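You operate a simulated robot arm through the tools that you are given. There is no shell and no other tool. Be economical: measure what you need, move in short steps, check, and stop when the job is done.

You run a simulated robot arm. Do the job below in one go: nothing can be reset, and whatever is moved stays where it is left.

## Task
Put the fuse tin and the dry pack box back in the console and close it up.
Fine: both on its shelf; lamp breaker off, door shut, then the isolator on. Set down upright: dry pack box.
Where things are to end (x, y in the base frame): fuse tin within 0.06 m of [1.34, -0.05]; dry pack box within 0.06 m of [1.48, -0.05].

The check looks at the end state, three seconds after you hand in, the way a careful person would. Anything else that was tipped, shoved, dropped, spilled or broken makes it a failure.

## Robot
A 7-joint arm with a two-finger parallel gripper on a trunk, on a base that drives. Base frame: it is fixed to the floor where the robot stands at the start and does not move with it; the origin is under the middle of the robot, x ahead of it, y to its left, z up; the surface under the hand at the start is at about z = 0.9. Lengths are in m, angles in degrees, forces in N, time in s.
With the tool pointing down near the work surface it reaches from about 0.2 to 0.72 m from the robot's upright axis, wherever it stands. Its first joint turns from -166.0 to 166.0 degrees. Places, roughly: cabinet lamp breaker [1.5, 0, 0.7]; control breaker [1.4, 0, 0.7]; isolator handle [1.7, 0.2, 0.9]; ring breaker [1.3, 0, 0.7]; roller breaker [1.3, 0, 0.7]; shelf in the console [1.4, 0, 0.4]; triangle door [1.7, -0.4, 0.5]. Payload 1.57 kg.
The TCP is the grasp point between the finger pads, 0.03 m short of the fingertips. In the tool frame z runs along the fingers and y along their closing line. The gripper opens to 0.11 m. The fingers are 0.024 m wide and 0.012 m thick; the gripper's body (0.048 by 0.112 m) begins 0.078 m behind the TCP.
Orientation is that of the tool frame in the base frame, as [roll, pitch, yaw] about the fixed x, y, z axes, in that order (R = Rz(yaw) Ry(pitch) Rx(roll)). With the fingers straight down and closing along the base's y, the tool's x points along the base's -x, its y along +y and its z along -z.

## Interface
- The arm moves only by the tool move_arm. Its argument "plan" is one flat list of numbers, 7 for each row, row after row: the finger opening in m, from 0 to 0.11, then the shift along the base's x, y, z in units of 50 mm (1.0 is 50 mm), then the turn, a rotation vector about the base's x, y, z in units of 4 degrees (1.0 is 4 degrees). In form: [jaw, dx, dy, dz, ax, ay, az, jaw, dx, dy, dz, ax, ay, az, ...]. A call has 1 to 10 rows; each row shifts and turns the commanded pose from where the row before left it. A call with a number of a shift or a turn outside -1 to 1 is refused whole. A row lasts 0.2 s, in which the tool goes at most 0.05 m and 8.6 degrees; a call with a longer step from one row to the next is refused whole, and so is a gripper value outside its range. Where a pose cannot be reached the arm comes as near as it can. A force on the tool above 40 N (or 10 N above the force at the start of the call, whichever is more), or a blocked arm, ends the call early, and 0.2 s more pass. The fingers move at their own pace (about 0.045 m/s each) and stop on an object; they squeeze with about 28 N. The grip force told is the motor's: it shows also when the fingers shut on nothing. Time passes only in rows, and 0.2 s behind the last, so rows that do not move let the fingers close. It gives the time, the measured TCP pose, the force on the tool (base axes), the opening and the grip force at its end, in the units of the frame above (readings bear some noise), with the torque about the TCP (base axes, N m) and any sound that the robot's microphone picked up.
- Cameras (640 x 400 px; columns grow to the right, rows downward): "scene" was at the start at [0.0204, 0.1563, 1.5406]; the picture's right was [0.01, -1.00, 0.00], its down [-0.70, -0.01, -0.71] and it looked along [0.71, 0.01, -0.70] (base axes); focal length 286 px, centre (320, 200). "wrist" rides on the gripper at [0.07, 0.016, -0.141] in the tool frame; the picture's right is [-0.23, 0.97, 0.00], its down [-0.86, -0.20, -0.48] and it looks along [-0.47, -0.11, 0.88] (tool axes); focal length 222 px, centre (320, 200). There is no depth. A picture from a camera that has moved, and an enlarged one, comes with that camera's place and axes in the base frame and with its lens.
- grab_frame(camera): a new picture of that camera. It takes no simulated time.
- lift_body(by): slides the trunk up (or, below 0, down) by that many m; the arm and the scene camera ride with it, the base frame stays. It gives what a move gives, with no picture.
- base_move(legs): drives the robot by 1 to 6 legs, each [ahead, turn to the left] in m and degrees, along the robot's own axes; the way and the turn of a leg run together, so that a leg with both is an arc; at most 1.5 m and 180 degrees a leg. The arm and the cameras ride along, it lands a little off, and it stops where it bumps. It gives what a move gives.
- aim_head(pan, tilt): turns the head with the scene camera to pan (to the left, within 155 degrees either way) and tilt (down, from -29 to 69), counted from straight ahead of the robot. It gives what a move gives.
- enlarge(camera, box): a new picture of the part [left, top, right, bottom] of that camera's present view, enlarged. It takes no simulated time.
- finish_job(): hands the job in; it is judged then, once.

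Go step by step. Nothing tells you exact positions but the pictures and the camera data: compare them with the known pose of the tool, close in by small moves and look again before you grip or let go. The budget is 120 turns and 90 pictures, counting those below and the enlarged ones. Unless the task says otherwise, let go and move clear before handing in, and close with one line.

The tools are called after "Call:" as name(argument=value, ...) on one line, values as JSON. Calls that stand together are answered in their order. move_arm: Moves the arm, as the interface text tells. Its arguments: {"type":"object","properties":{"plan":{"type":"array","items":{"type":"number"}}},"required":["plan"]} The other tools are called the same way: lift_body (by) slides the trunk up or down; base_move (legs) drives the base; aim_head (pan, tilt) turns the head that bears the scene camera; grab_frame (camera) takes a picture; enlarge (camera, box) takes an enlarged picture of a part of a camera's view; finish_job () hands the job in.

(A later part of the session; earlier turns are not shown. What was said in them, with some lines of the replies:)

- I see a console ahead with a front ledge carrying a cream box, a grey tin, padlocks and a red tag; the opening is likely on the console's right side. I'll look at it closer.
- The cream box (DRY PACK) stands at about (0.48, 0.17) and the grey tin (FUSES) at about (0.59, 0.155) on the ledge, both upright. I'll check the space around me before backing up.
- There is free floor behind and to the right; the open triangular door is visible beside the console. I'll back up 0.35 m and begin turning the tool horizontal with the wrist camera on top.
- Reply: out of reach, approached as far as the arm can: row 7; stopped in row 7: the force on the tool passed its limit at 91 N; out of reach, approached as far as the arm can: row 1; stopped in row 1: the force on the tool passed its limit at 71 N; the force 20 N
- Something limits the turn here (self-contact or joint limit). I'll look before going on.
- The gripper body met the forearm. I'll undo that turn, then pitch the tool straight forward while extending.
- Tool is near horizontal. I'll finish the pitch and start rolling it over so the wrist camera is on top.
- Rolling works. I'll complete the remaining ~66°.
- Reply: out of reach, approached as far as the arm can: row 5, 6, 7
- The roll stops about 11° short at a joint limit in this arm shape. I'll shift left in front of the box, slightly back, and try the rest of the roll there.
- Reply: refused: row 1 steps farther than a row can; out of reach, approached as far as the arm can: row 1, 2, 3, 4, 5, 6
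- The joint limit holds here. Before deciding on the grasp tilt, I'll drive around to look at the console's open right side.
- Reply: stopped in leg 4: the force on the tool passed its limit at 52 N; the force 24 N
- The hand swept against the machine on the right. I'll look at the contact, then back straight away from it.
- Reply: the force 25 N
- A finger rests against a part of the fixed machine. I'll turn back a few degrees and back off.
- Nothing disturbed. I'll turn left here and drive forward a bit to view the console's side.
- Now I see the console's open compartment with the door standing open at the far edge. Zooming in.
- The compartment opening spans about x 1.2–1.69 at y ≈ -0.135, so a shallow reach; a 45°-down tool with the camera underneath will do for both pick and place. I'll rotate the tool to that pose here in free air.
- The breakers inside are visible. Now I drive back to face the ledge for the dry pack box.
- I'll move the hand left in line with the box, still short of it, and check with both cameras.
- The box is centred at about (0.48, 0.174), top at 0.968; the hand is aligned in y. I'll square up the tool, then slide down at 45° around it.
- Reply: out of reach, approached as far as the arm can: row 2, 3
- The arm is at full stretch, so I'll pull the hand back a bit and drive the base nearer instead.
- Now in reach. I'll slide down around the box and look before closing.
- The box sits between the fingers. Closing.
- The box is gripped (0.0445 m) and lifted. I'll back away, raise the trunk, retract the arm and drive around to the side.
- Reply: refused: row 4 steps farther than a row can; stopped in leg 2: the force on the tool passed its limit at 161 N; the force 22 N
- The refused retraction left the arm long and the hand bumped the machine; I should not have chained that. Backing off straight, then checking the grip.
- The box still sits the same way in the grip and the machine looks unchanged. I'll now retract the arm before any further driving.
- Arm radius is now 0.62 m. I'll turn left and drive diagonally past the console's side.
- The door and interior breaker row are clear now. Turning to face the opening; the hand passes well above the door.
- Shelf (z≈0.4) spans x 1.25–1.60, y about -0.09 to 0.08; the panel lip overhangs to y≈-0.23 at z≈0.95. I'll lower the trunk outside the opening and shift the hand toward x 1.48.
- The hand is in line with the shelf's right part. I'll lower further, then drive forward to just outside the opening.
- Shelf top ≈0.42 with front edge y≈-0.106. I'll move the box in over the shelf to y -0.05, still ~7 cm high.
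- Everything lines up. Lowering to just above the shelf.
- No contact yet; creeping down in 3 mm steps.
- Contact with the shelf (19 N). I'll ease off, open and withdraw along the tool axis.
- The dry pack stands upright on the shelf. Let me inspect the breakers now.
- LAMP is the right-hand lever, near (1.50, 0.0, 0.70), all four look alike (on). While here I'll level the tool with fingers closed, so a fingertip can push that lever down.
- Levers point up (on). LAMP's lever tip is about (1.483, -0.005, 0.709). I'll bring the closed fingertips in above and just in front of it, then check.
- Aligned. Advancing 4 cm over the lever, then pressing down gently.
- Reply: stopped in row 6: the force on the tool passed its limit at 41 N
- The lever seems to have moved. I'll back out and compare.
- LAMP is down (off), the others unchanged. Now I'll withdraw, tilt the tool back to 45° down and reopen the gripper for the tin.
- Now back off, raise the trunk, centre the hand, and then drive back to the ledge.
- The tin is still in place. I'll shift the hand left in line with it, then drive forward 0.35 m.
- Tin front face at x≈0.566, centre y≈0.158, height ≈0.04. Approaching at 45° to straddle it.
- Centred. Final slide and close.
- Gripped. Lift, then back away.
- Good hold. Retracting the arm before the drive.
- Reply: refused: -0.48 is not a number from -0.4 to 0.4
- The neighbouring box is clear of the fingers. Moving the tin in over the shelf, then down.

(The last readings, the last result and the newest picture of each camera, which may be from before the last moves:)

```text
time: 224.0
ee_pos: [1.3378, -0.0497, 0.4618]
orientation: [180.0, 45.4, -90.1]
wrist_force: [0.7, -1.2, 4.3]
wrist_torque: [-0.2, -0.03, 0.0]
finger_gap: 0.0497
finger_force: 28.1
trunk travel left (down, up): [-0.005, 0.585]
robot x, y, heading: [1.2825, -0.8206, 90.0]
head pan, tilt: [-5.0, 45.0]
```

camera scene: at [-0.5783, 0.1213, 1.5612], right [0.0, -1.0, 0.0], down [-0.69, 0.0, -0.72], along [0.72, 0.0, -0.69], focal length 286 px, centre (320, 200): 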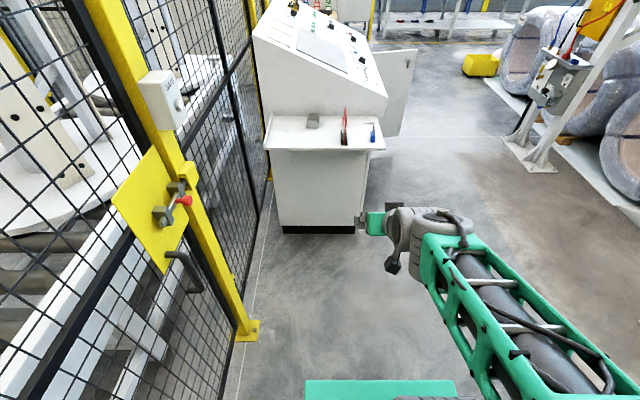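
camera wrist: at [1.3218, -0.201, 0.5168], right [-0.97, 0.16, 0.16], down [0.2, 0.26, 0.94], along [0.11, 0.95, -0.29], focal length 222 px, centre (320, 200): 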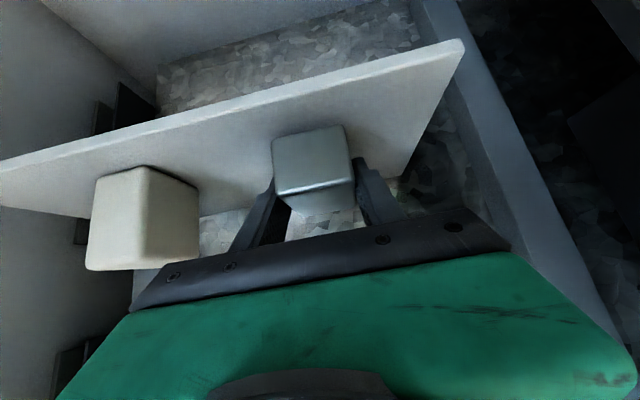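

The tin is touching the shelf. Release and withdraw along the tool axis.

Call:
move_arm(plan=[0.0496, 0, 0, 0, 0, 0, 0, 0.08, 0, 0, 0, 0, 0, 0, 0.08, 0, 0, 0, 0, 0, 0, 0.08, 0, 0, 0, 0, 0, 0])

Call:
move_arm(plan=[0.08, 0, -0.3, 0.3, 0, 0, 0, 0.08, 0, -0.6, 0.6, 0, 0, 0, 0.08, 0, -0.6, 0.6, 0, 0, 0, 0.08, 0, -0.8, 0.2, 0, 0, 0, 0.08, 0, -0.8, 0, 0, 0, 0, 0.08, 0, -0.8, 0, 0, 0, 0])

Call:
grab_frame(camera="wrist")

Call:
grab_frame(camera="scene")

```text
time: 225.0
ee_pos: [1.3379, -0.0497, 0.4593]
orientation: [180.0, 45.4, -90.1]
wrist_force: [-0.6, 0.0, 0.4]
wrist_torque: [0.0, -0.01, 0.0]
finger_gap: 0.08
finger_force: 0.0
trunk travel left (down, up): [-0.005, 0.585]
robot x, y, heading: [1.2814, -0.8233, 90.2]
head pan, tilt: [-5.0, 45.0]
```

```text
time: 226.4
ee_pos: [1.3387, -0.2446, 0.5447]
orientation: [-180.0, 45.3, -90.1]
wrist_force: [0.2, -0.6, -0.8]
wrist_torque: [0.01, -0.01, -0.05]
finger_gap: 0.0799
finger_force: 0.0
trunk travel left (down, up): [-0.005, 0.585]
robot x, y, heading: [1.2807, -0.8222, 90.2]
head pan, tilt: [-5.0, 45.0]
```

```text
33 pictures are left
camera wrist: at [1.323, -0.3956, 0.5947], right [-0.97, 0.16, 0.16], down [0.2, 0.26, 0.94], along [0.11, 0.95, -0.29], focal length 222 px, centre (320, 200)
```

wrist: 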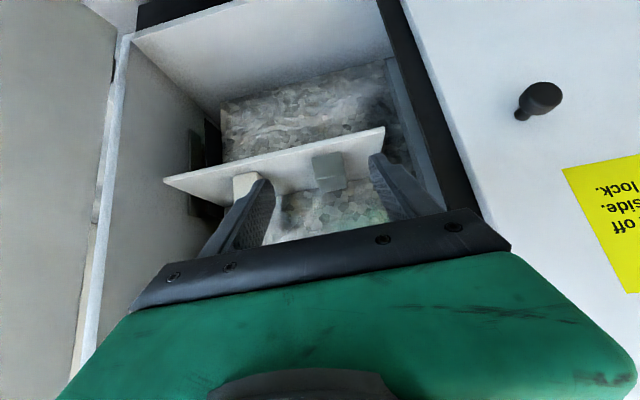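

```text
32 pictures are left
camera scene: at [1.1331, -0.7997, 1.0698], right [1.0, -0.09, 0.0], down [-0.06, -0.7, -0.71], along [0.06, 0.7, -0.71], focal length 286 px, centre (320, 200)
```

scene: 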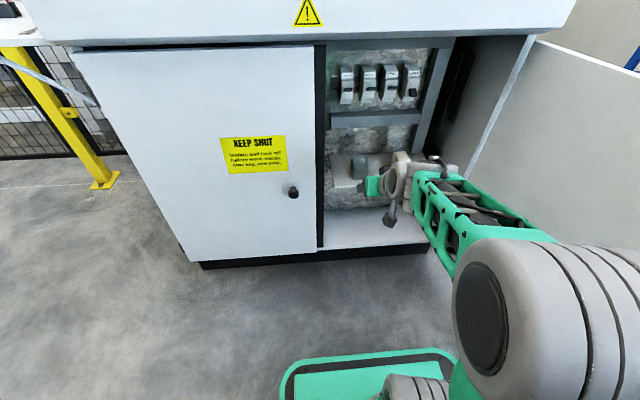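

Both items sit on the shelf. Next is the door: I'll back off, close the fingers and level the tool, then go around to the door's outer (+x) face.

Call:
base_move(legs=[[-0.43, 0]])

Call:
move_arm(plan=[0.05, 0, -0.3, 0.3, 1, 0, 0, 0.0, 0, -0.3, 0.3, 1, 0, 0, 0.0, 0, -0.3, 0.3, 1, 0, 0, 0.0, 0, -0.3, 0.3, 1, 0, 0, 0.0, 0, 0, 0.3, 1, 0, 0, 0.0, 0, 0, 0.3, 1, 0, 0, 0.0, 0, 0, 0.2, 1, 0, 0, 0.0, 0, 0, 0, 1, 0, 0, 0.0, 0, 0, 0, 1, 0, 0, 0.0, 0, 0, 0, 1, 0, 0])

Call:
aim_head(pan=-30, tilt=40)

Call:
grab_frame(camera="scene")

```text
time: 229.0
ee_pos: [1.3377, -0.6748, 0.5447]
orientation: [-179.9, 45.2, -90.1]
wrist_force: [-0.1, -0.5, 0.1]
wrist_torque: [-0.02, 0.0, 0.02]
finger_gap: 0.0803
finger_force: 0.0
trunk travel left (down, up): [-0.005, 0.585]
robot x, y, heading: [1.2848, -1.2477, 90.1]
head pan, tilt: [-5.0, 45.0]
```

```text
time: 231.2
ee_pos: [1.3377, -0.7336, 0.6457]
orientation: [179.5, 85.4, -90.4]
wrist_force: [-0.2, 0.1, 0.3]
wrist_torque: [-0.02, 0.0, 0.03]
finger_gap: 0.0
finger_force: 21.4
trunk travel left (down, up): [-0.005, 0.585]
robot x, y, heading: [1.2817, -1.2506, 90.1]
head pan, tilt: [-5.0, 45.0]
```

```text
time: 232.1
ee_pos: [1.3372, -0.7345, 0.6451]
orientation: [179.4, 85.3, -90.6]
wrist_force: [1.0, 0.4, 0.7]
wrist_torque: [-0.01, -0.01, -0.02]
finger_gap: 0.0003
finger_force: 21.4
trunk travel left (down, up): [-0.005, 0.585]
robot x, y, heading: [1.2823, -1.2521, 90.2]
head pan, tilt: [-30.0, 40.0]
```

```text
31 pictures are left
camera scene: at [1.1685, -1.2377, 1.077], right [0.87, -0.5, 0.0], down [-0.32, -0.56, -0.77], along [0.38, 0.66, -0.64], focal length 286 px, centre (320, 200)
```

scene: 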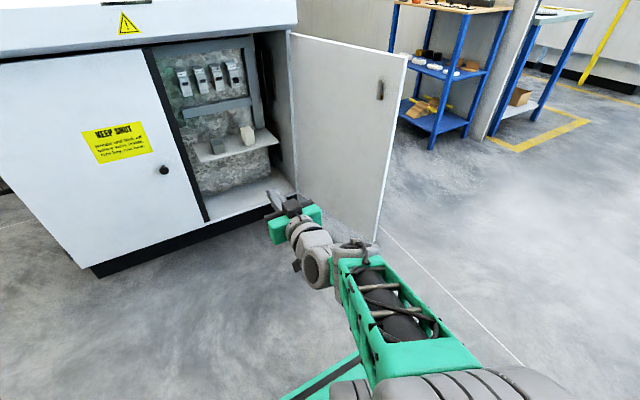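

Door tip is near (1.80, -0.63), hinge near (1.685, -0.10), slightly past 90° open. I'll move the base to x≈1.85 and face +y again.

Call:
base_move(legs=[[0, -90], [0.58, 0], [0, 90]])

Call:
aim_head(pan=5, tilt=40)

Call:
grab_frame(camera="scene")

```text
time: 243.1
ee_pos: [1.925, -0.7422, 0.6453]
orientation: [179.4, 85.4, -91.0]
wrist_force: [0.4, -0.1, 0.3]
wrist_torque: [0.0, -0.01, 0.02]
finger_gap: 0.0
finger_force: 21.3
trunk travel left (down, up): [-0.005, 0.585]
robot x, y, heading: [1.8655, -1.2586, 89.5]
head pan, tilt: [-30.0, 40.0]
```

```text
time: 244.2
ee_pos: [1.9252, -0.7404, 0.6455]
orientation: [179.4, 85.3, -90.9]
wrist_force: [0.8, 0.4, 0.4]
wrist_torque: [0.0, 0.02, -0.02]
finger_gap: 0.0
finger_force: 21.3
trunk travel left (down, up): [-0.005, 0.585]
robot x, y, heading: [1.8666, -1.2575, 89.5]
head pan, tilt: [5.0, 40.0]
```

```text
30 pictures are left
camera scene: at [1.7033, -1.2321, 1.077], right [1.0, 0.08, 0.0], down [0.05, -0.64, -0.77], along [-0.06, 0.76, -0.64], focal length 286 px, centre (320, 200)
```

scene: 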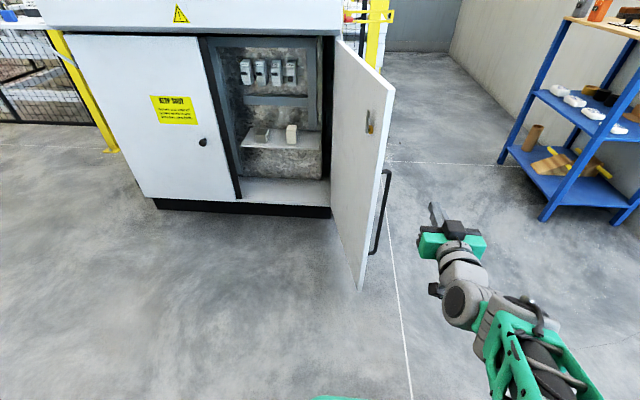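

I see the door's outer face with a bar handle (z 0.3–0.63). I'll raise the hand to z≈0.72, slide it alongside the outer face, and sweep toward -x.

Call:
lift_body(by=0.08)

Call:
move_arm(plan=[0.0, 0, 0.8, 0, 0, 0, 0, 0.0, 0, 0.8, 0, 0, 0, 0, 0.0, 0, 0.8, 0, 0, 0, 0, 0.0, 0, 0.8, 0, 0, 0, 0, 0.0, 0, 0.6, 0, 0, 0, 0])

Call:
grab_frame(camera="scene")

```text
time: 245.3
ee_pos: [1.9241, -0.7406, 0.7254]
orientation: [179.4, 85.3, -90.9]
wrist_force: [-0.3, 0.6, 1.0]
wrist_torque: [0.01, 0.0, -0.01]
finger_gap: 0.0
finger_force: 21.2
trunk travel left (down, up): [-0.085, 0.505]
robot x, y, heading: [1.8625, -1.2608, 89.9]
head pan, tilt: [5.0, 40.0]
```

```text
time: 246.5
ee_pos: [1.9252, -0.5505, 0.7246]
orientation: [179.5, 85.4, -90.8]
wrist_force: [-0.4, -0.4, -0.1]
wrist_torque: [-0.06, 0.01, 0.04]
finger_gap: 0.0
finger_force: 21.0
trunk travel left (down, up): [-0.085, 0.505]
robot x, y, heading: [1.8695, -1.2564, 89.6]
head pan, tilt: [5.0, 40.0]
```

```text
29 pictures are left
camera scene: at [1.7032, -1.2323, 1.157], right [1.0, 0.08, 0.0], down [0.05, -0.64, -0.77], along [-0.06, 0.76, -0.64], focal length 286 px, centre (320, 200)
```

scene: 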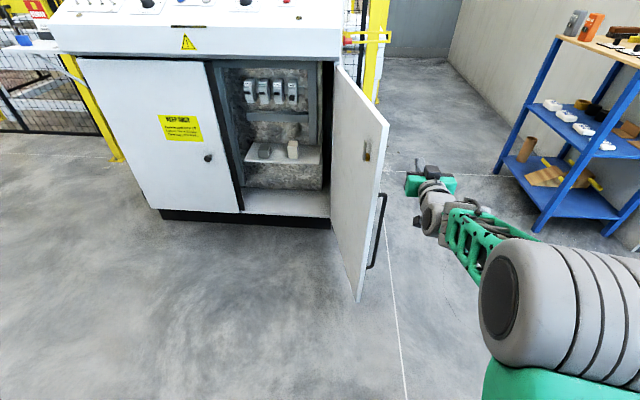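

Now sweep toward -x.

Call:
move_arm(plan=[0.0, -0.5, 0, 0, 0, 0, 0, 0.0, -0.4, 0, 0, 0, 0, 0, 0.0, -0.4, 0, 0, 0, 0, 0, 0.0, -0.5, 0, 0, 0, 0, 0, 0.0, -0.5, 0.05, 0, 0, 0, 0, 0.0, -0.5, 0.05, 0, 0, 0, 0, 0.0, -0.5, 0.1, 0, 0, 0, 0, 0.0, -0.5, 0.1, 0, 0, 0, 0, 0.0, -0.5, 0.1, 0, 0, 0, 0, 0.0, -0.5, 0.1, 0, 0, 0, 0])

Call:
grab_frame(camera="scene")

```text
time: 247.9
ee_pos: [1.7929, -0.5503, 0.7254]
orientation: [-179.7, 85.3, -89.9]
wrist_force: [5.3, -27.8, 5.4]
wrist_torque: [0.44, 0.26, 1.3]
finger_gap: 0.0001
finger_force: 21.4
trunk travel left (down, up): [-0.085, 0.505]
robot x, y, heading: [1.8665, -1.2589, 89.8]
head pan, tilt: [5.0, 40.0]
stopped in row 6: the force on the tool passed its limit at 54 N (the readings are from after the stop); the commanded pose is now the measured one
```

```text
28 pictures are left
camera scene: at [1.7038, -1.2353, 1.1573], right [1.0, 0.08, 0.0], down [0.05, -0.64, -0.77], along [-0.06, 0.76, -0.64], focal length 286 px, centre (320, 200)
```

scene: 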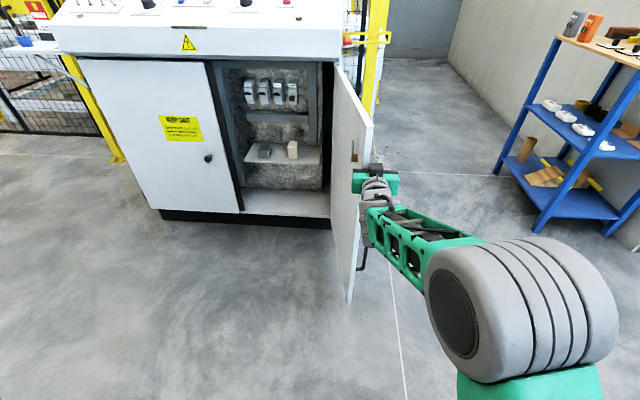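

The door moved some, but the finger caught on something along y (a catch on the door face). I'll ease out in -y and zoom in.

Call:
move_arm(plan=[0.0, 0.4, -0.3, 0, 0, 0, 0, 0.0, 0.8, 0, 0, 0, 0, 0, 0.0, 0, 0, 0, 0, 0, 0])

Call:
enlarge(camera="scene", box=[320, 60, 440, 300])

```text
time: 248.7
ee_pos: [1.8521, -0.5632, 0.7222]
orientation: [-179.2, 85.1, -89.6]
wrist_force: [0.3, -0.5, 0.1]
wrist_torque: [0.01, 0.05, 0.0]
finger_gap: 0.0001
finger_force: 21.7
trunk travel left (down, up): [-0.085, 0.505]
robot x, y, heading: [1.8677, -1.2575, 89.8]
head pan, tilt: [5.0, 40.0]
```

```text
1.67 times, centred on (380, 180) of scene
camera zoom: at [1.7032, -1.2323, 1.157], right [1.0, 0.08, 0.0], down [0.05, -0.64, -0.77], along [-0.06, 0.76, -0.64], focal length 477 px, centre (220, 233)
```

zoom: 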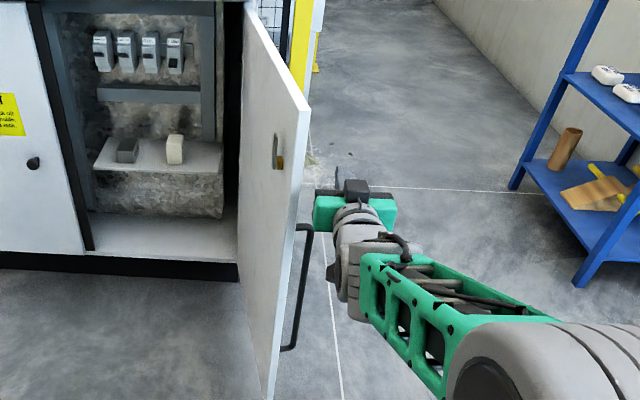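

Likely the door tip wedged behind the hand's wrist. I'll push with only the fingers near the tip, following the arc.

Call:
move_arm(plan=[0.0, 0, -0.8, 0, 0, 0, 0, 0.0, -0.8, 0, 0, 0, 0, 0, 0.0, -0.5, 0, 0, 0, 0, 0, 0.0, -0.5, 0, 0, 0, 0, 0, 0.0, -0.5, 0, 0, 0, 0, 0, 0.0, -0.5, 0, 0, 0, 0, 0, 0.0, -0.5, 0.05, 0, 0, 0, 0, 0.0, -0.5, 0.05, 0, 0, 0, 0, 0.0, -0.5, 0.1, 0, 0, 0, 0, 0.0, -0.5, 0.15, 0, 0, 0, 0])

Call:
grab_frame(camera="scene")

```text
time: 250.9
ee_pos: [1.6125, -0.586, 0.7228]
orientation: [-179.8, 85.1, -90.1]
wrist_force: [0.1, -0.4, 0.6]
wrist_torque: [-0.01, -0.02, 0.02]
finger_gap: 0.0003
finger_force: 21.0
trunk travel left (down, up): [-0.085, 0.505]
robot x, y, heading: [1.8689, -1.2573, 89.7]
head pan, tilt: [5.0, 40.0]
```

```text
26 pictures are left
camera scene: at [1.7033, -1.2326, 1.1571], right [1.0, 0.08, 0.0], down [0.05, -0.64, -0.77], along [-0.06, 0.76, -0.64], focal length 286 px, centre (320, 200)
```

scene: 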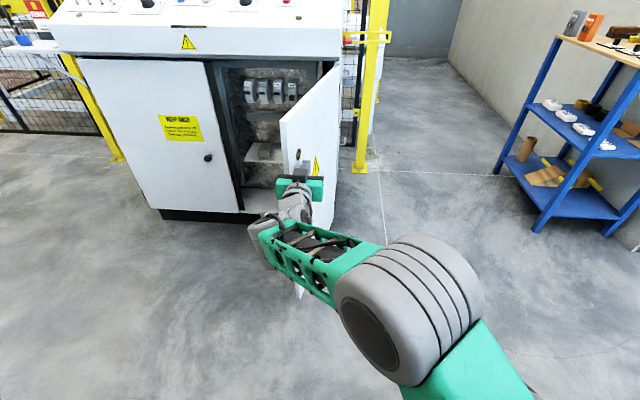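

The door swings well. Continuing along the arc.

Call:
move_arm(plan=[0.0, -0.5, 0.2, 0, 0, 0, 0, 0.0, -0.5, 0.2, 0, 0, 0, 0, 0.0, -0.5, 0.3, 0, 0, 0, 0, 0.0, -0.4, 0.4, 0, 0, 0, 0, 0.0, -0.4, 0.5, 0, 0, 0, 0, 0.0, -0.3, 0.5, 0, 0, 0, 0])

Call:
grab_frame(camera="scene")

```text
time: 252.3
ee_pos: [1.4826, -0.4803, 0.7229]
orientation: [-179.4, 85.2, -89.7]
wrist_force: [-0.7, -0.5, 0.4]
wrist_torque: [-0.05, -0.01, 0.01]
finger_gap: 0.0
finger_force: 21.3
trunk travel left (down, up): [-0.085, 0.505]
robot x, y, heading: [1.8667, -1.26, 89.7]
head pan, tilt: [5.0, 40.0]
```

```text
25 pictures are left
camera scene: at [1.7032, -1.2326, 1.157], right [1.0, 0.08, 0.0], down [0.05, -0.64, -0.77], along [-0.06, 0.76, -0.64], focal length 286 px, centre (320, 200)
```

scene: 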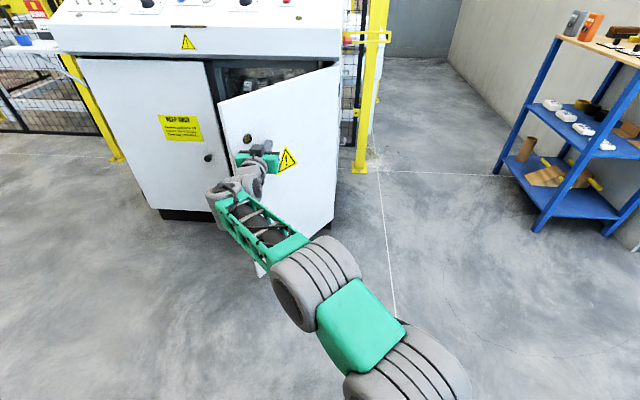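

Door is now about 35° from shut. I'll push it on by driving the base forward with the fingers against it.

Call:
base_move(legs=[[0.2, 0]])

Call:
grab_frame(camera="scene")

```text
time: 253.9
ee_pos: [1.4856, -0.2796, 0.722]
orientation: [-179.3, 85.2, -89.7]
wrist_force: [0.4, -0.4, 0.4]
wrist_torque: [-0.04, 0.01, -0.03]
finger_gap: 0.0004
finger_force: 21.1
trunk travel left (down, up): [-0.085, 0.505]
robot x, y, heading: [1.8666, -1.0553, 89.4]
head pan, tilt: [5.0, 40.0]
```

```text
24 pictures are left
camera scene: at [1.7042, -1.0319, 1.157], right [1.0, 0.08, 0.0], down [0.05, -0.64, -0.77], along [-0.06, 0.76, -0.64], focal length 286 px, centre (320, 200)
```

scene: 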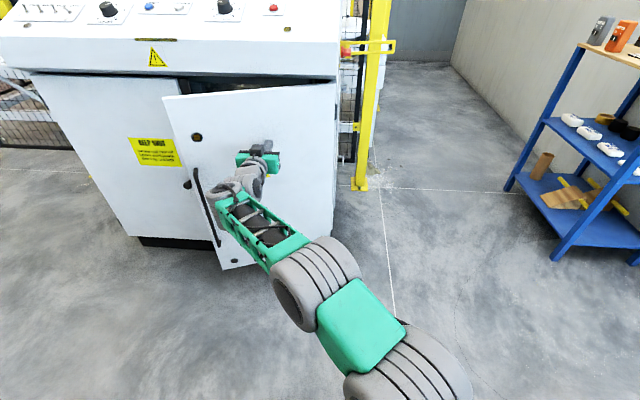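

Call:
base_move(legs=[[0.09, 0]])

Call:
grab_frame(camera="scene")

```text
time: 255.0
ee_pos: [1.4861, -0.1895, 0.7224]
orientation: [-179.3, 85.1, -89.7]
wrist_force: [0.0, -0.5, -0.5]
wrist_torque: [0.01, 0.02, 0.02]
finger_gap: 0.0
finger_force: 21.4
trunk travel left (down, up): [-0.085, 0.505]
robot x, y, heading: [1.8714, -0.9711, 89.6]
head pan, tilt: [5.0, 40.0]
```

```text
23 pictures are left
camera scene: at [1.7048, -0.9416, 1.157], right [1.0, 0.08, 0.0], down [0.05, -0.64, -0.77], along [-0.06, 0.76, -0.64], focal length 286 px, centre (320, 200)
```

scene: 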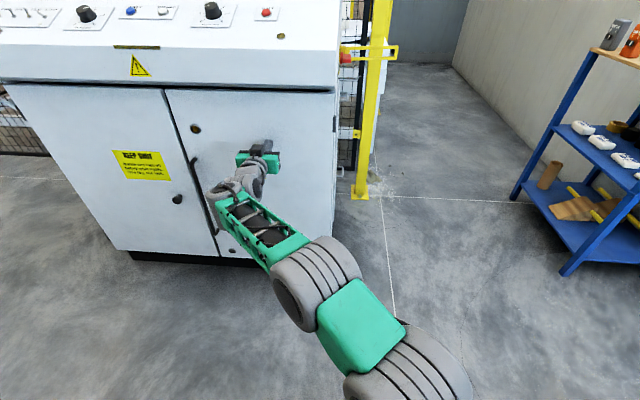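

Nearly shut. Pushing in small arm steps until resistance.

Call:
move_arm(plan=[0.0, -0.2, 0.2, 0, 0, 0, 0, 0.0, -0.2, 0.2, 0, 0, 0, 0, 0.0, 0, 0.2, 0, 0, 0, 0, 0.0, 0, 0.2, 0, 0, 0, 0, 0.0, 0, 0.2, 0, 0, 0, 0])

Call:
enlarge(camera="scene", box=[120, 60, 360, 270])

```text
time: 255.6
ee_pos: [1.472, -0.1756, 0.7223]
orientation: [-178.0, 85.0, -89.1]
wrist_force: [10.4, -27.0, 3.6]
wrist_torque: [0.35, 0.15, -0.21]
finger_gap: 0.0001
finger_force: 21.3
trunk travel left (down, up): [-0.085, 0.505]
robot x, y, heading: [1.8678, -0.9698, 89.7]
head pan, tilt: [5.0, 40.0]
stopped in row 2: the force on the tool passed its limit at 67 N (the readings are from after the stop); the commanded pose is now the measured one
```

```text
1.90 times, centred on (240, 165) of scene
camera zoom: at [1.7057, -0.9445, 1.1573], right [1.0, 0.08, 0.0], down [0.05, -0.64, -0.77], along [-0.06, 0.76, -0.64], focal length 546 px, centre (472, 267)
```

zoom: 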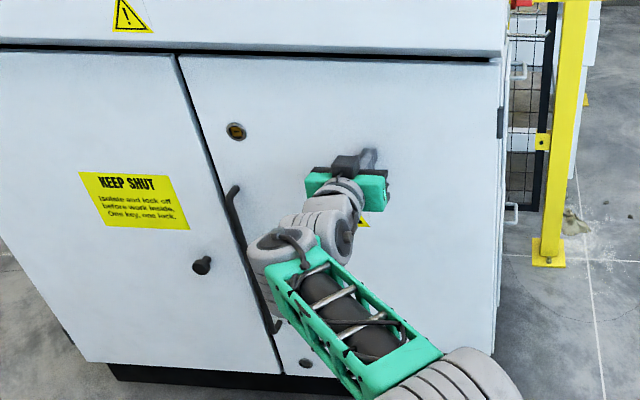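

The door looks shut. To be sure I'll press once more near its free edge: withdraw slightly, pivot the base left, and press.

Call:
move_arm(plan=[0.0, 0, -0.8, 0, 0, 0, 0, 0.0, 0, -0.6, 0, 0, 0, 0])

Call:
base_move(legs=[[0, 10]])

Call:
grab_frame(camera="scene")

```text
time: 256.2
ee_pos: [1.4718, -0.2434, 0.7193]
orientation: [-176.5, 84.8, -87.6]
wrist_force: [0.4, 0.9, -1.5]
wrist_torque: [0.03, 0.02, 0.01]
finger_gap: 0.0
finger_force: 21.3
trunk travel left (down, up): [-0.085, 0.505]
robot x, y, heading: [1.8658, -0.9677, 90.0]
head pan, tilt: [5.0, 40.0]
```

```text
time: 257.3
ee_pos: [1.3532, -0.3231, 0.7187]
orientation: [-176.8, 84.8, -78.0]
wrist_force: [-0.3, 0.1, 0.2]
wrist_torque: [-0.01, -0.02, 0.03]
finger_gap: 0.0
finger_force: 21.3
trunk travel left (down, up): [-0.085, 0.505]
robot x, y, heading: [1.8671, -0.9696, 99.2]
head pan, tilt: [5.0, 40.0]
```

```text
21 pictures are left
camera scene: at [1.7027, -0.97, 1.157], right [0.97, 0.25, 0.0], down [0.16, -0.62, -0.77], along [-0.19, 0.74, -0.64], focal length 286 px, centre (320, 200)
```

scene: 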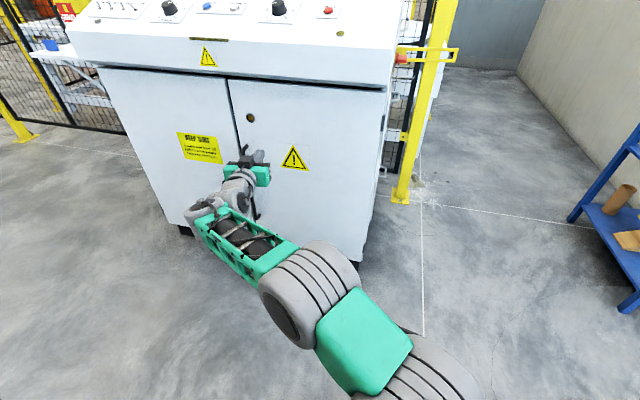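

Call:
base_move(legs=[[0.11, 0]])

Call:
move_arm(plan=[0.0, 0, 0.3, 0, 0, 0, 0, 0.0, 0, 0.2, 0, 0, 0, 0, 0.0, 0, 0.2, 0, 0, 0, 0, 0.0, 0, 0.2, 0, 0, 0, 0, 0.0, 0, 0.2, 0, 0, 0, 0])

```text
time: 258.5
ee_pos: [1.334, -0.2139, 0.7188]
orientation: [-176.9, 84.8, -78.0]
wrist_force: [0.3, -0.3, -0.7]
wrist_torque: [-0.02, 0.01, 0.01]
finger_gap: 0.0002
finger_force: 21.1
trunk travel left (down, up): [-0.085, 0.505]
robot x, y, heading: [1.8499, -0.8536, 100.0]
head pan, tilt: [5.0, 40.0]
```

```text
time: 259.4
ee_pos: [1.334, -0.1766, 0.7187]
orientation: [-174.2, 84.6, -75.5]
wrist_force: [10.5, -21.6, 2.4]
wrist_torque: [0.26, 0.04, -0.48]
finger_gap: 0.0001
finger_force: 21.3
trunk travel left (down, up): [-0.085, 0.505]
robot x, y, heading: [1.8508, -0.8599, 99.4]
head pan, tilt: [5.0, 40.0]
stopped in row 4: the force on the tool passed its limit at 58 N (the readings are from after the stop); the commanded pose is now the measured one
```

Same contact depth at both points (y≈-0.176), so the door is flush shut. Now I back off and go look at the console's +x end for the isolator.

Call:
move_arm(plan=[0.0, 0, -0.8, 0, 0, 0, 0, 0.0, 0, -0.8, 0, 0, 0, 0])

Call:
base_move(legs=[[-0.3, 0], [0, -99], [0.45, 0]])

Call:
aim_head(pan=115, tilt=25)

Call:
grab_frame(camera="scene")

```text
time: 260.0
ee_pos: [1.3329, -0.255, 0.7158]
orientation: [-173.8, 84.4, -75.0]
wrist_force: [0.2, 0.7, -1.5]
wrist_torque: [0.06, 0.02, 0.03]
finger_gap: 0.0
finger_force: 21.1
trunk travel left (down, up): [-0.085, 0.505]
robot x, y, heading: [1.8483, -0.8558, 99.6]
head pan, tilt: [5.0, 40.0]
```

```text
time: 268.5
ee_pos: [3.0168, -0.7141, 0.7147]
orientation: [-173.9, 84.5, -173.4]
wrist_force: [0.3, -0.5, 0.0]
wrist_torque: [-0.01, -0.01, 0.01]
finger_gap: 0.0003
finger_force: 20.8
trunk travel left (down, up): [-0.085, 0.505]
robot x, y, heading: [2.3483, -1.1399, 1.6]
head pan, tilt: [5.0, 40.0]
```

```text
time: 270.4
ee_pos: [3.0164, -0.7138, 0.715]
orientation: [-174.0, 84.5, -173.2]
wrist_force: [0.3, -0.8, 0.1]
wrist_torque: [-0.01, -0.02, 0.03]
finger_gap: 0.0001
finger_force: 21.0
trunk travel left (down, up): [-0.085, 0.505]
robot x, y, heading: [2.347, -1.14, 1.7]
head pan, tilt: [115.0, 25.0]
```

```text
20 pictures are left
camera scene: at [2.2409, -0.9043, 1.1803], right [0.89, 0.45, 0.0], down [0.19, -0.38, -0.91], along [-0.4, 0.81, -0.42], focal length 286 px, centre (320, 200)
```

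scene: 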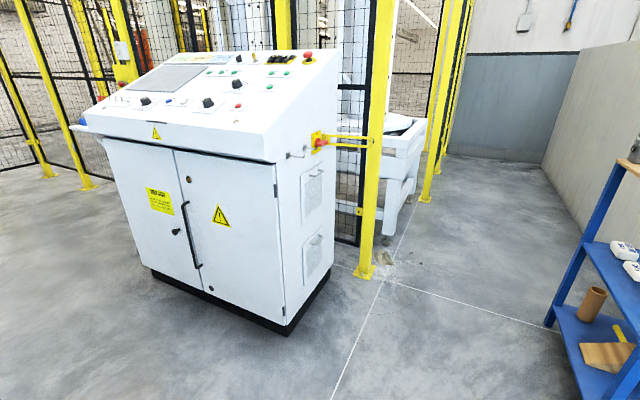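

Call:
enlarge(camera="scene", box=[265, 110, 385, 185])

Call:
enlarge(camera="scene", box=[130, 120, 300, 310])

```text
5.33 times, centred on (325, 148) of scene
camera zoom: at [2.2409, -0.9043, 1.1803], right [0.89, 0.45, 0.0], down [0.19, -0.38, -0.91], along [-0.4, 0.81, -0.42], focal length 1527 px, centre (293, 480)
```

zoom: 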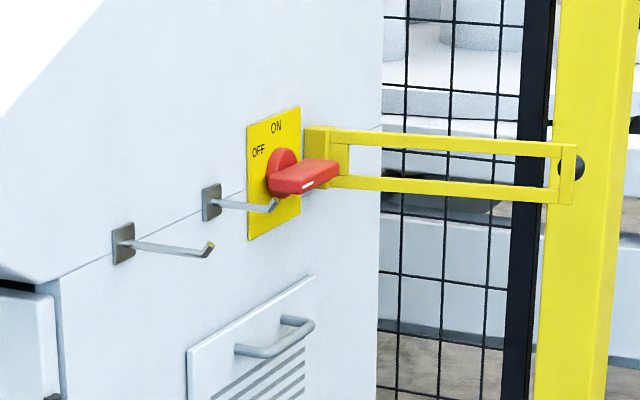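

```text
2.11 times, centred on (215, 215) of scene
camera zoom: at [2.2409, -0.9043, 1.1803], right [0.89, 0.45, 0.0], down [0.19, -0.38, -0.91], along [-0.4, 0.81, -0.42], focal length 603 px, centre (541, 168)
```

zoom: 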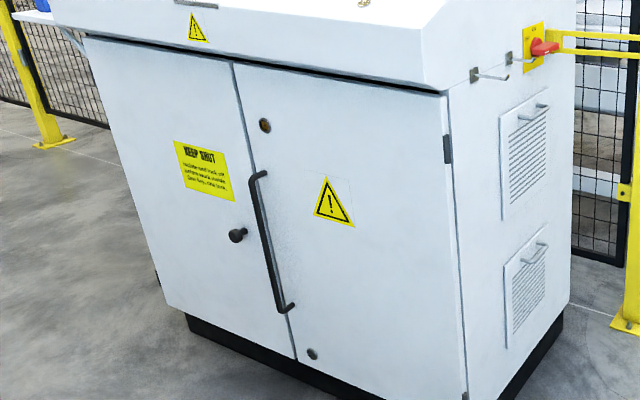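

The door is confirmed shut. The isolator is a red rotary handle on the +x end face near (1.70, 0.19, 0.89), now pointing to OFF (left), ON at top: a quarter turn clockwise. I'll tuck the arm in first and head that way.

Call:
move_arm(plan=[0.0, -0.34, -0.84, 0, 0, 0, 0, 0.0, -0.34, -0.84, 0, 0, 0, 0, 0.0, -0.34, -0.84, 0, 0, 0, 0, 0.0, -0.34, -0.84, 0, 0, 0, 0, 0.0, -0.34, -0.84, 0, 0, 0, 0, 0.0, -0.34, -0.84, 0, 0, 0, 0, 0.0, -0.34, -0.84, 0, 0, 0, 0, 0.0, -0.34, -0.84, 0, 0, 0, 0, 0.0, -0.34, -0.84, 0, 0, 0, 0, 0.0, -0.34, -0.84, 0, 0, 0, 0])

Call:
lift_body(by=0.18)

Call:
base_move(legs=[[0, 88.3], [0.55, 0]])

Call:
aim_head(pan=15, tilt=40)

Call:
grab_frame(camera="scene")

```text
time: 272.6
ee_pos: [2.8484, -1.1346, 0.7175]
orientation: [-173.3, 84.5, -172.5]
wrist_force: [-0.4, 0.3, -0.1]
wrist_torque: [0.0, -0.03, -0.04]
finger_gap: 0.0
finger_force: 21.1
trunk travel left (down, up): [-0.085, 0.505]
robot x, y, heading: [2.3481, -1.1392, 1.5]
head pan, tilt: [115.0, 25.0]
```

```text
time: 274.6
ee_pos: [2.8472, -1.134, 0.8965]
orientation: [-174.1, 84.5, -173.4]
wrist_force: [-0.2, -0.5, 0.0]
wrist_torque: [0.01, 0.01, 0.01]
finger_gap: 0.0
finger_force: 21.1
trunk travel left (down, up): [-0.265, 0.325]
robot x, y, heading: [2.3462, -1.1402, 1.3]
head pan, tilt: [115.0, 25.0]
```

```text
time: 281.5
ee_pos: [2.3674, -0.0921, 0.8962]
orientation: [-174.1, 84.5, -85.7]
wrist_force: [0.0, 0.7, 0.9]
wrist_torque: [0.0, 0.02, 0.01]
finger_gap: 0.0
finger_force: 21.1
trunk travel left (down, up): [-0.265, 0.325]
robot x, y, heading: [2.3595, -0.5928, 89.3]
head pan, tilt: [115.0, 25.0]
```

```text
time: 283.3
ee_pos: [2.3677, -0.0924, 0.8977]
orientation: [-174.1, 84.4, -85.7]
wrist_force: [0.4, 0.0, -0.1]
wrist_torque: [-0.07, 0.01, -0.02]
finger_gap: 0.0
finger_force: 21.7
trunk travel left (down, up): [-0.265, 0.325]
robot x, y, heading: [2.3535, -0.5893, 89.4]
head pan, tilt: [15.0, 40.0]
```

```text
17 pictures are left
camera scene: at [2.1767, -0.5678, 1.3371], right [0.97, 0.25, 0.0], down [0.16, -0.62, -0.77], along [-0.19, 0.74, -0.64], focal length 286 px, centre (320, 200)
```

scene: 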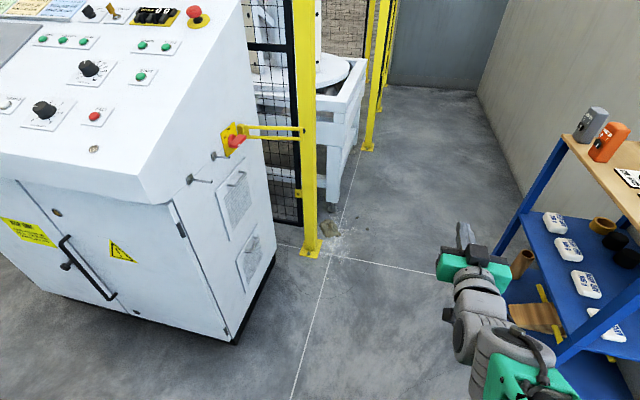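

Table to the right begins at x≈2.8, so there's room. I drive on to y≈0.1 and turn to face the isolator.

Call:
base_move(legs=[[0.69, 0], [0, 90]])

Call:
aim_head(pan=-5, tilt=35)

Call:
grab_frame(camera="scene")

```text
time: 289.9
ee_pos: [1.9069, 0.2969, 0.8975]
orientation: [-167.5, 84.5, -11.4]
wrist_force: [12.7, 3.4, 3.3]
wrist_torque: [-0.01, -0.13, 0.19]
finger_gap: 0.0
finger_force: 21.5
trunk travel left (down, up): [-0.265, 0.325]
robot x, y, heading: [2.3651, 0.0982, 157.9]
head pan, tilt: [15.0, 40.0]
stopped in leg 2: the force on the tool passed its limit at 71 N (the readings are from after the stop); the commanded pose is now the measured one
```

```text
time: 290.7
ee_pos: [1.9068, 0.2976, 0.8978]
orientation: [-168.3, 84.4, -12.2]
wrist_force: [16.8, 3.7, 4.1]
wrist_torque: [-0.05, -0.17, 0.28]
finger_gap: 0.0001
finger_force: 21.6
trunk travel left (down, up): [-0.265, 0.325]
robot x, y, heading: [2.3616, 0.097, 157.9]
head pan, tilt: [-5.0, 35.0]
```

```text
16 pictures are left
camera scene: at [2.2835, -0.0266, 1.3448], right [0.45, 0.89, 0.0], down [0.51, -0.26, -0.82], along [-0.73, 0.37, -0.57], focal length 286 px, centre (320, 200)
```

scene: 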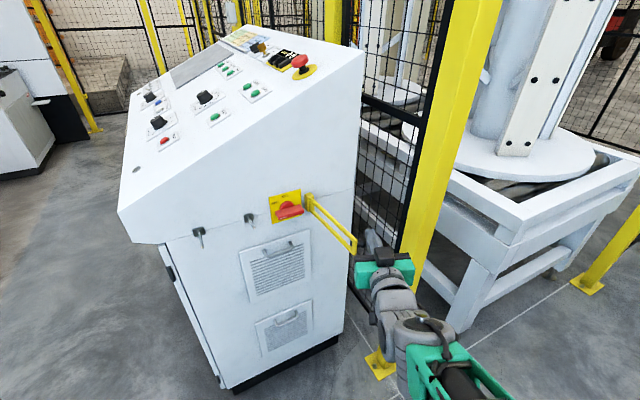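

The fingertip touched the yellow loop sticking out beside the handle. I'll turn back a little and retract the hand, then check the loop.

Call:
base_move(legs=[[0, -8]])

Call:
enlarge(camera="scene", box=[220, 140, 460, 300])

```text
time: 291.7
ee_pos: [1.9376, 0.3596, 0.8969]
orientation: [-168.2, 84.3, -20.1]
wrist_force: [0.3, -0.2, 0.5]
wrist_torque: [0.01, 0.0, 0.02]
finger_gap: 0.0
finger_force: 21.7
trunk travel left (down, up): [-0.265, 0.325]
robot x, y, heading: [2.3627, 0.0986, 149.9]
head pan, tilt: [-5.0, 35.0]
```

```text
2.50 times, centred on (340, 220) of scene
camera zoom: at [2.265, -0.0144, 1.3446], right [0.57, 0.82, 0.0], down [0.47, -0.33, -0.82], along [-0.67, 0.47, -0.57], focal length 716 px, centre (270, 150)
```

zoom: 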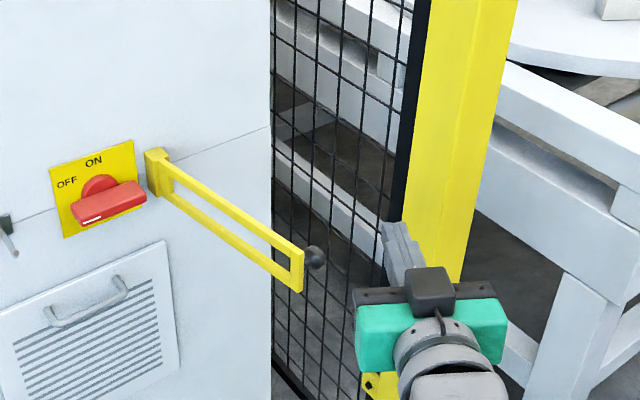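

The yellow part is a projecting hasp bar (y≈0.25, out to x≈1.9), apparently unmoved. The handle bar lies horizontally at about y 0.136–0.202, z 0.91. I'll raise above the hasp, then turn to face -x.

Call:
lift_body(by=0.22)

Call:
base_move(legs=[[0, 30]])

Call:
grab_frame(camera="wrist")

```text
time: 294.0
ee_pos: [1.9374, 0.3604, 1.1163]
orientation: [-168.3, 84.3, -20.0]
wrist_force: [-0.1, -0.3, 0.2]
wrist_torque: [0.0, -0.01, -0.02]
finger_gap: 0.0
finger_force: 21.2
trunk travel left (down, up): [-0.485, 0.105]
robot x, y, heading: [2.3657, 0.1016, 149.9]
head pan, tilt: [-5.0, 35.0]
```

```text
time: 295.9
ee_pos: [1.8647, 0.1104, 1.1157]
orientation: [-168.2, 84.3, 10.0]
wrist_force: [0.0, 0.6, 0.6]
wrist_torque: [0.04, 0.0, -0.01]
finger_gap: 0.0003
finger_force: 21.4
trunk travel left (down, up): [-0.485, 0.105]
robot x, y, heading: [2.3662, 0.1003, 180.3]
head pan, tilt: [-5.0, 35.0]
```

```text
14 pictures are left
camera wrist: at [2.0126, 0.0899, 1.0595], right [-0.05, -0.98, 0.21], down [0.4, 0.17, 0.9], along [-0.92, 0.13, 0.38], focal length 222 px, centre (320, 200)
```

wrist: 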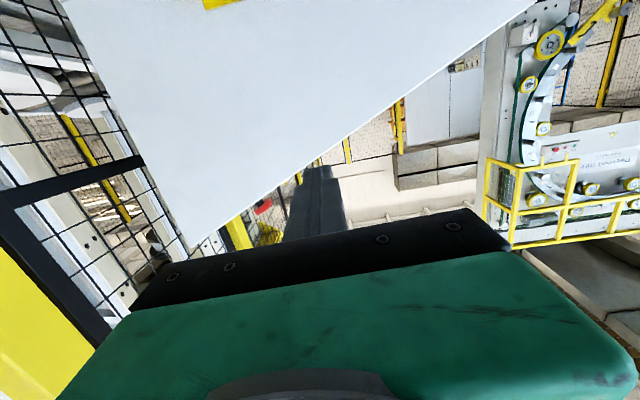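

Now lower in front of the handle, on the side away from the hasp.

Call:
lift_body(by=-0.25)

Call:
grab_frame(camera="wrist")

Call:
grab_frame(camera="scene")

```text
time: 298.5
ee_pos: [1.8647, 0.1109, 0.8664]
orientation: [-168.2, 84.3, 10.1]
wrist_force: [-0.6, -0.3, -0.7]
wrist_torque: [0.02, 0.02, -0.01]
finger_gap: 0.0
finger_force: 21.1
trunk travel left (down, up): [-0.235, 0.355]
robot x, y, heading: [2.3635, 0.1017, 180.0]
head pan, tilt: [-5.0, 35.0]
```

```text
13 pictures are left
camera wrist: at [2.0126, 0.0899, 0.8096], right [-0.05, -0.98, 0.21], down [0.4, 0.17, 0.9], along [-0.92, 0.13, 0.38], focal length 222 px, centre (320, 200)
```

wrist: 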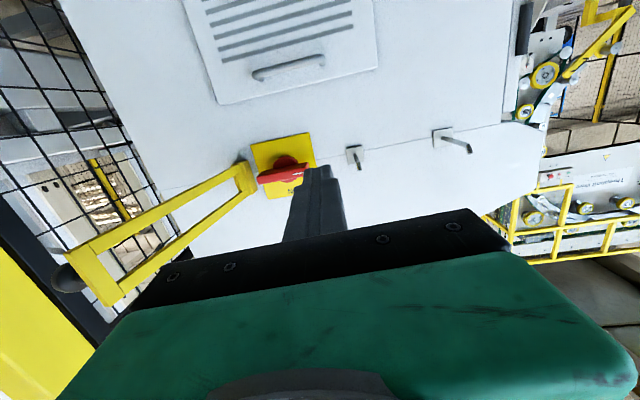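

```text
12 pictures are left
camera scene: at [2.3348, -0.048, 1.3146], right [0.09, 1.0, 0.0], down [0.57, -0.05, -0.82], along [-0.82, 0.07, -0.57], focal length 286 px, centre (320, 200)
```

scene: 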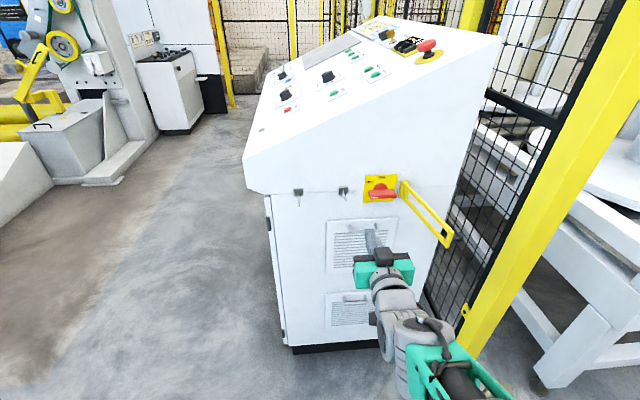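

Triangulated: handle bar centre ≈ (1.70, 0.18, 0.885), spanning y 0.142–0.218. I'll bring the closed fingertips in below its left (OFF) end.

Call:
move_arm(plan=[0.0, 0, 0.4, -0.2, 0, 0, 0, 0.0, 0, 0.36, -0.22, 0, 0, 0, 0.0, -0.8, 0, 0, 0, 0, 0, 0.0, -0.8, 0, 0, 0, 0, 0, 0.0, -0.8, 0, 0, 0, 0, 0, 0.0, 0, 0, 0, 0, 0, 0])

Call:
enlarge(camera="wrist", box=[180, 60, 420, 210])

Call:
enlarge(camera="scene", box=[320, 150, 480, 250])

```text
time: 299.9
ee_pos: [1.7427, 0.1479, 0.8463]
orientation: [-168.3, 84.6, 9.9]
wrist_force: [-0.1, -1.1, -0.6]
wrist_torque: [0.01, 0.04, 0.02]
finger_gap: 0.0003
finger_force: 20.9
trunk travel left (down, up): [-0.235, 0.355]
robot x, y, heading: [2.3632, 0.0955, 180.1]
head pan, tilt: [-5.0, 35.0]
```

```text
2.67 times, centred on (300, 135) of wrist
camera zoom: at [1.8915, 0.1265, 0.79], right [-0.05, -0.98, 0.21], down [0.4, 0.17, 0.9], along [-0.92, 0.13, 0.38], focal length 592 px, centre (373, 373)
```

zoom: 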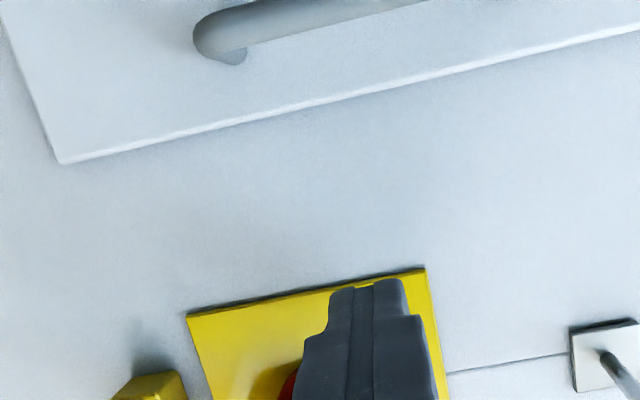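

```text
4.00 times, centred on (400, 200) of scene
camera zoom: at [2.3347, -0.048, 1.3146], right [0.09, 1.0, 0.0], down [0.57, -0.05, -0.82], along [-0.82, 0.07, -0.57], focal length 1146 px, centre (0, 200)
```

zoom: 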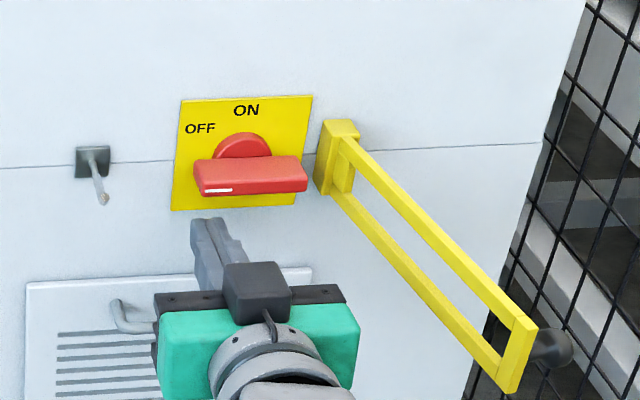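

The fingertip is just below and in front of the bar's left end. I'll shift 1.5 cm right and go in until it meets the plate.

Call:
move_arm(plan=[0.0, 0, 0.3, -0.04, 0, 0, 0, 0.0, -0.3, 0, 0, 0, 0, 0, 0.0, -0.2, 0, 0, 0, 0, 0, 0.0, -0.16, 0, 0, 0, 0, 0, 0.0, -0.16, 0, 0, 0, 0, 0, 0.0, -0.16, 0, 0, 0, 0, 0])

Call:
enlarge(camera="scene", box=[320, 150, 480, 250])

```text
time: 300.9
ee_pos: [1.719, 0.163, 0.8431]
orientation: [-168.6, 84.3, 9.7]
wrist_force: [32.3, -2.1, 8.2]
wrist_torque: [0.08, 0.56, 0.22]
finger_gap: 0.0001
finger_force: 21.2
trunk travel left (down, up): [-0.235, 0.355]
robot x, y, heading: [2.3656, 0.0989, 179.9]
head pan, tilt: [-5.0, 35.0]
stopped in row 4: the force on the tool passed its limit at 53 N (the readings are from after the stop); the commanded pose is now the measured one
```

```text
4.00 times, centred on (400, 200) of scene
camera zoom: at [2.3393, -0.0483, 1.3148], right [0.09, 1.0, 0.0], down [0.57, -0.05, -0.82], along [-0.82, 0.07, -0.57], focal length 1146 px, centre (0, 200)
```

zoom: 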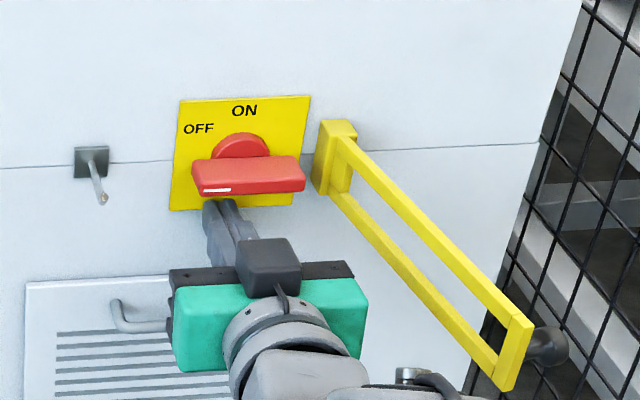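

The tip is on the plate (x≈1.689), so the handle pivots at about (y 0.171, z 0.898). I'll shift to y≈0.143, back 5 mm off the plate, and lift the bar's left end.

Call:
move_arm(plan=[0.0, 0.12, -0.4, 0, 0, 0, 0, 0.0, 0, 0, 0.5, 0, 0, 0, 0.0, 0, 0, 0.2, 0, 0, 0, 0.0, 0, 0, 0.2, 0, 0, 0, 0.0, 0, 0, 0.2, 0, 0, 0, 0.0, 0, 0, 0.2, 0, 0, 0, 0.0, 0, 0, 0.2, 0, 0, 0, 0.0, 0, 0, 0.2, 0, 0, 0])

Call:
enlarge(camera="scene", box=[320, 150, 480, 250])

```text
time: 302.7
ee_pos: [1.7212, 0.1424, 0.9264]
orientation: [-168.8, 84.0, 9.4]
wrist_force: [-0.6, 0.1, 0.5]
wrist_torque: [-0.02, -0.02, 0.0]
finger_gap: 0.0
finger_force: 21.4
trunk travel left (down, up): [-0.235, 0.355]
robot x, y, heading: [2.3634, 0.0999, 179.8]
head pan, tilt: [-5.0, 35.0]
```

```text
4.00 times, centred on (400, 200) of scene
camera zoom: at [2.3351, -0.048, 1.3146], right [0.09, 1.0, 0.0], down [0.57, -0.05, -0.82], along [-0.82, 0.07, -0.57], focal length 1146 px, centre (0, 200)
```

zoom: 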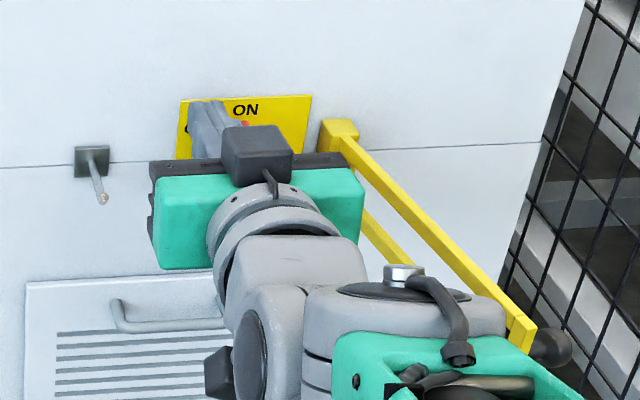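

It went up freely and the handle seems to have turned. Now nudge right to complete the quarter turn.

Call:
move_arm(plan=[0.0, 0, 0.08, 0.04, 0, 0, 0, 0.0, 0, 0.08, 0, 0, 0, 0, 0.0, 0, 0.08, 0, 0, 0, 0, 0.0, 0, 0.06, 0, 0, 0, 0, 0.0, 0, 0, 0, 0, 0, 0])

Call:
enlarge(camera="wrist", box=[180, 60, 420, 210])

```text
time: 303.9
ee_pos: [1.7219, 0.1578, 0.9285]
orientation: [-168.6, 84.1, 9.5]
wrist_force: [0.3, -4.8, 3.7]
wrist_torque: [-0.05, 0.11, 0.11]
finger_gap: 0.0
finger_force: 21.0
trunk travel left (down, up): [-0.235, 0.355]
robot x, y, heading: [2.3626, 0.0991, -180.2]
head pan, tilt: [-5.0, 35.0]
```

```text
2.67 times, centred on (300, 135) of wrist
camera zoom: at [1.8698, 0.1365, 0.8724], right [-0.05, -0.98, 0.21], down [0.4, 0.17, 0.9], along [-0.92, 0.13, 0.38], focal length 592 px, centre (373, 373)
```

zoom: 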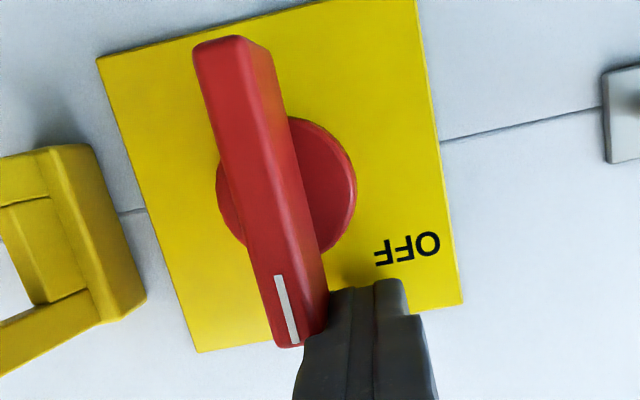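

The handle now points straight to ON. A small extra nudge to seat it, then back out.

Call:
move_arm(plan=[0.0, 0, 0.06, 0, 0, 0, 0, 0.0, 0, 0.06, 0, 0, 0, 0])

Call:
move_arm(plan=[0.0, 0, -0.4, 0, 0, 0, 0, 0.0, 0.8, -0.2, 0, 0, 0, 0, 0.0, 0.8, 0, 0, 0, 0, 0, 0.0, 0.8, 0, 0, 0, 0, 0])

Call:
enlarge(camera="wrist", box=[180, 60, 420, 210])

Call:
grab_frame(camera="scene")

```text
time: 304.5
ee_pos: [1.7221, 0.1576, 0.9289]
orientation: [-169.2, 84.1, 9.7]
wrist_force: [-0.8, -31.6, 4.0]
wrist_torque: [-0.38, 0.12, 0.79]
finger_gap: 0.0
finger_force: 20.8
trunk travel left (down, up): [-0.235, 0.355]
robot x, y, heading: [2.3653, 0.0971, -180.0]
head pan, tilt: [-5.0, 35.0]
```

```text
time: 305.5
ee_pos: [1.8425, 0.1334, 0.9266]
orientation: [-169.0, 84.1, 9.2]
wrist_force: [0.3, 0.3, -0.1]
wrist_torque: [-0.01, 0.0, 0.01]
finger_gap: 0.0002
finger_force: 21.3
trunk travel left (down, up): [-0.235, 0.355]
robot x, y, heading: [2.3656, 0.0965, 180.0]
head pan, tilt: [-5.0, 35.0]
```

```text
2.67 times, centred on (300, 135) of wrist
camera zoom: at [1.9901, 0.1127, 0.8708], right [-0.05, -0.98, 0.21], down [0.39, 0.17, 0.9], along [-0.92, 0.13, 0.38], focal length 592 px, centre (373, 373)
```

zoom: 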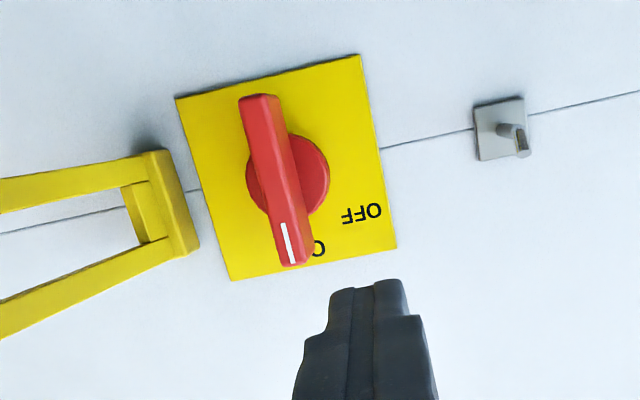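

```text
5 pictures are left
camera scene: at [2.3347, -0.048, 1.3146], right [0.09, 1.0, 0.0], down [0.57, -0.05, -0.82], along [-0.82, 0.07, -0.57], focal length 286 px, centre (320, 200)
```

scene: 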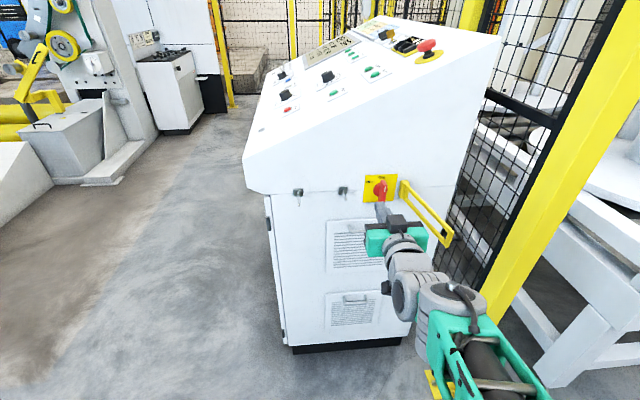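

The isolator points to ON at its stop, the door is shut, the lamp breaker is off, both items are on the shelf, and the hand is clear. Handing in.

Call:
finish_job()

```text
The job is handed in.
```

The job is handed in. The fuse tin and the dry pack box (upright) are on the console shelf at their target spots, the lamp breaker is off, the door is shut and the isolator is on. On the way the hand bumped the side machine twice, once with the dry pack box in the grip, and touched the yellow bar beside the isolator once. Nothing looked moved or damaged afterwards.
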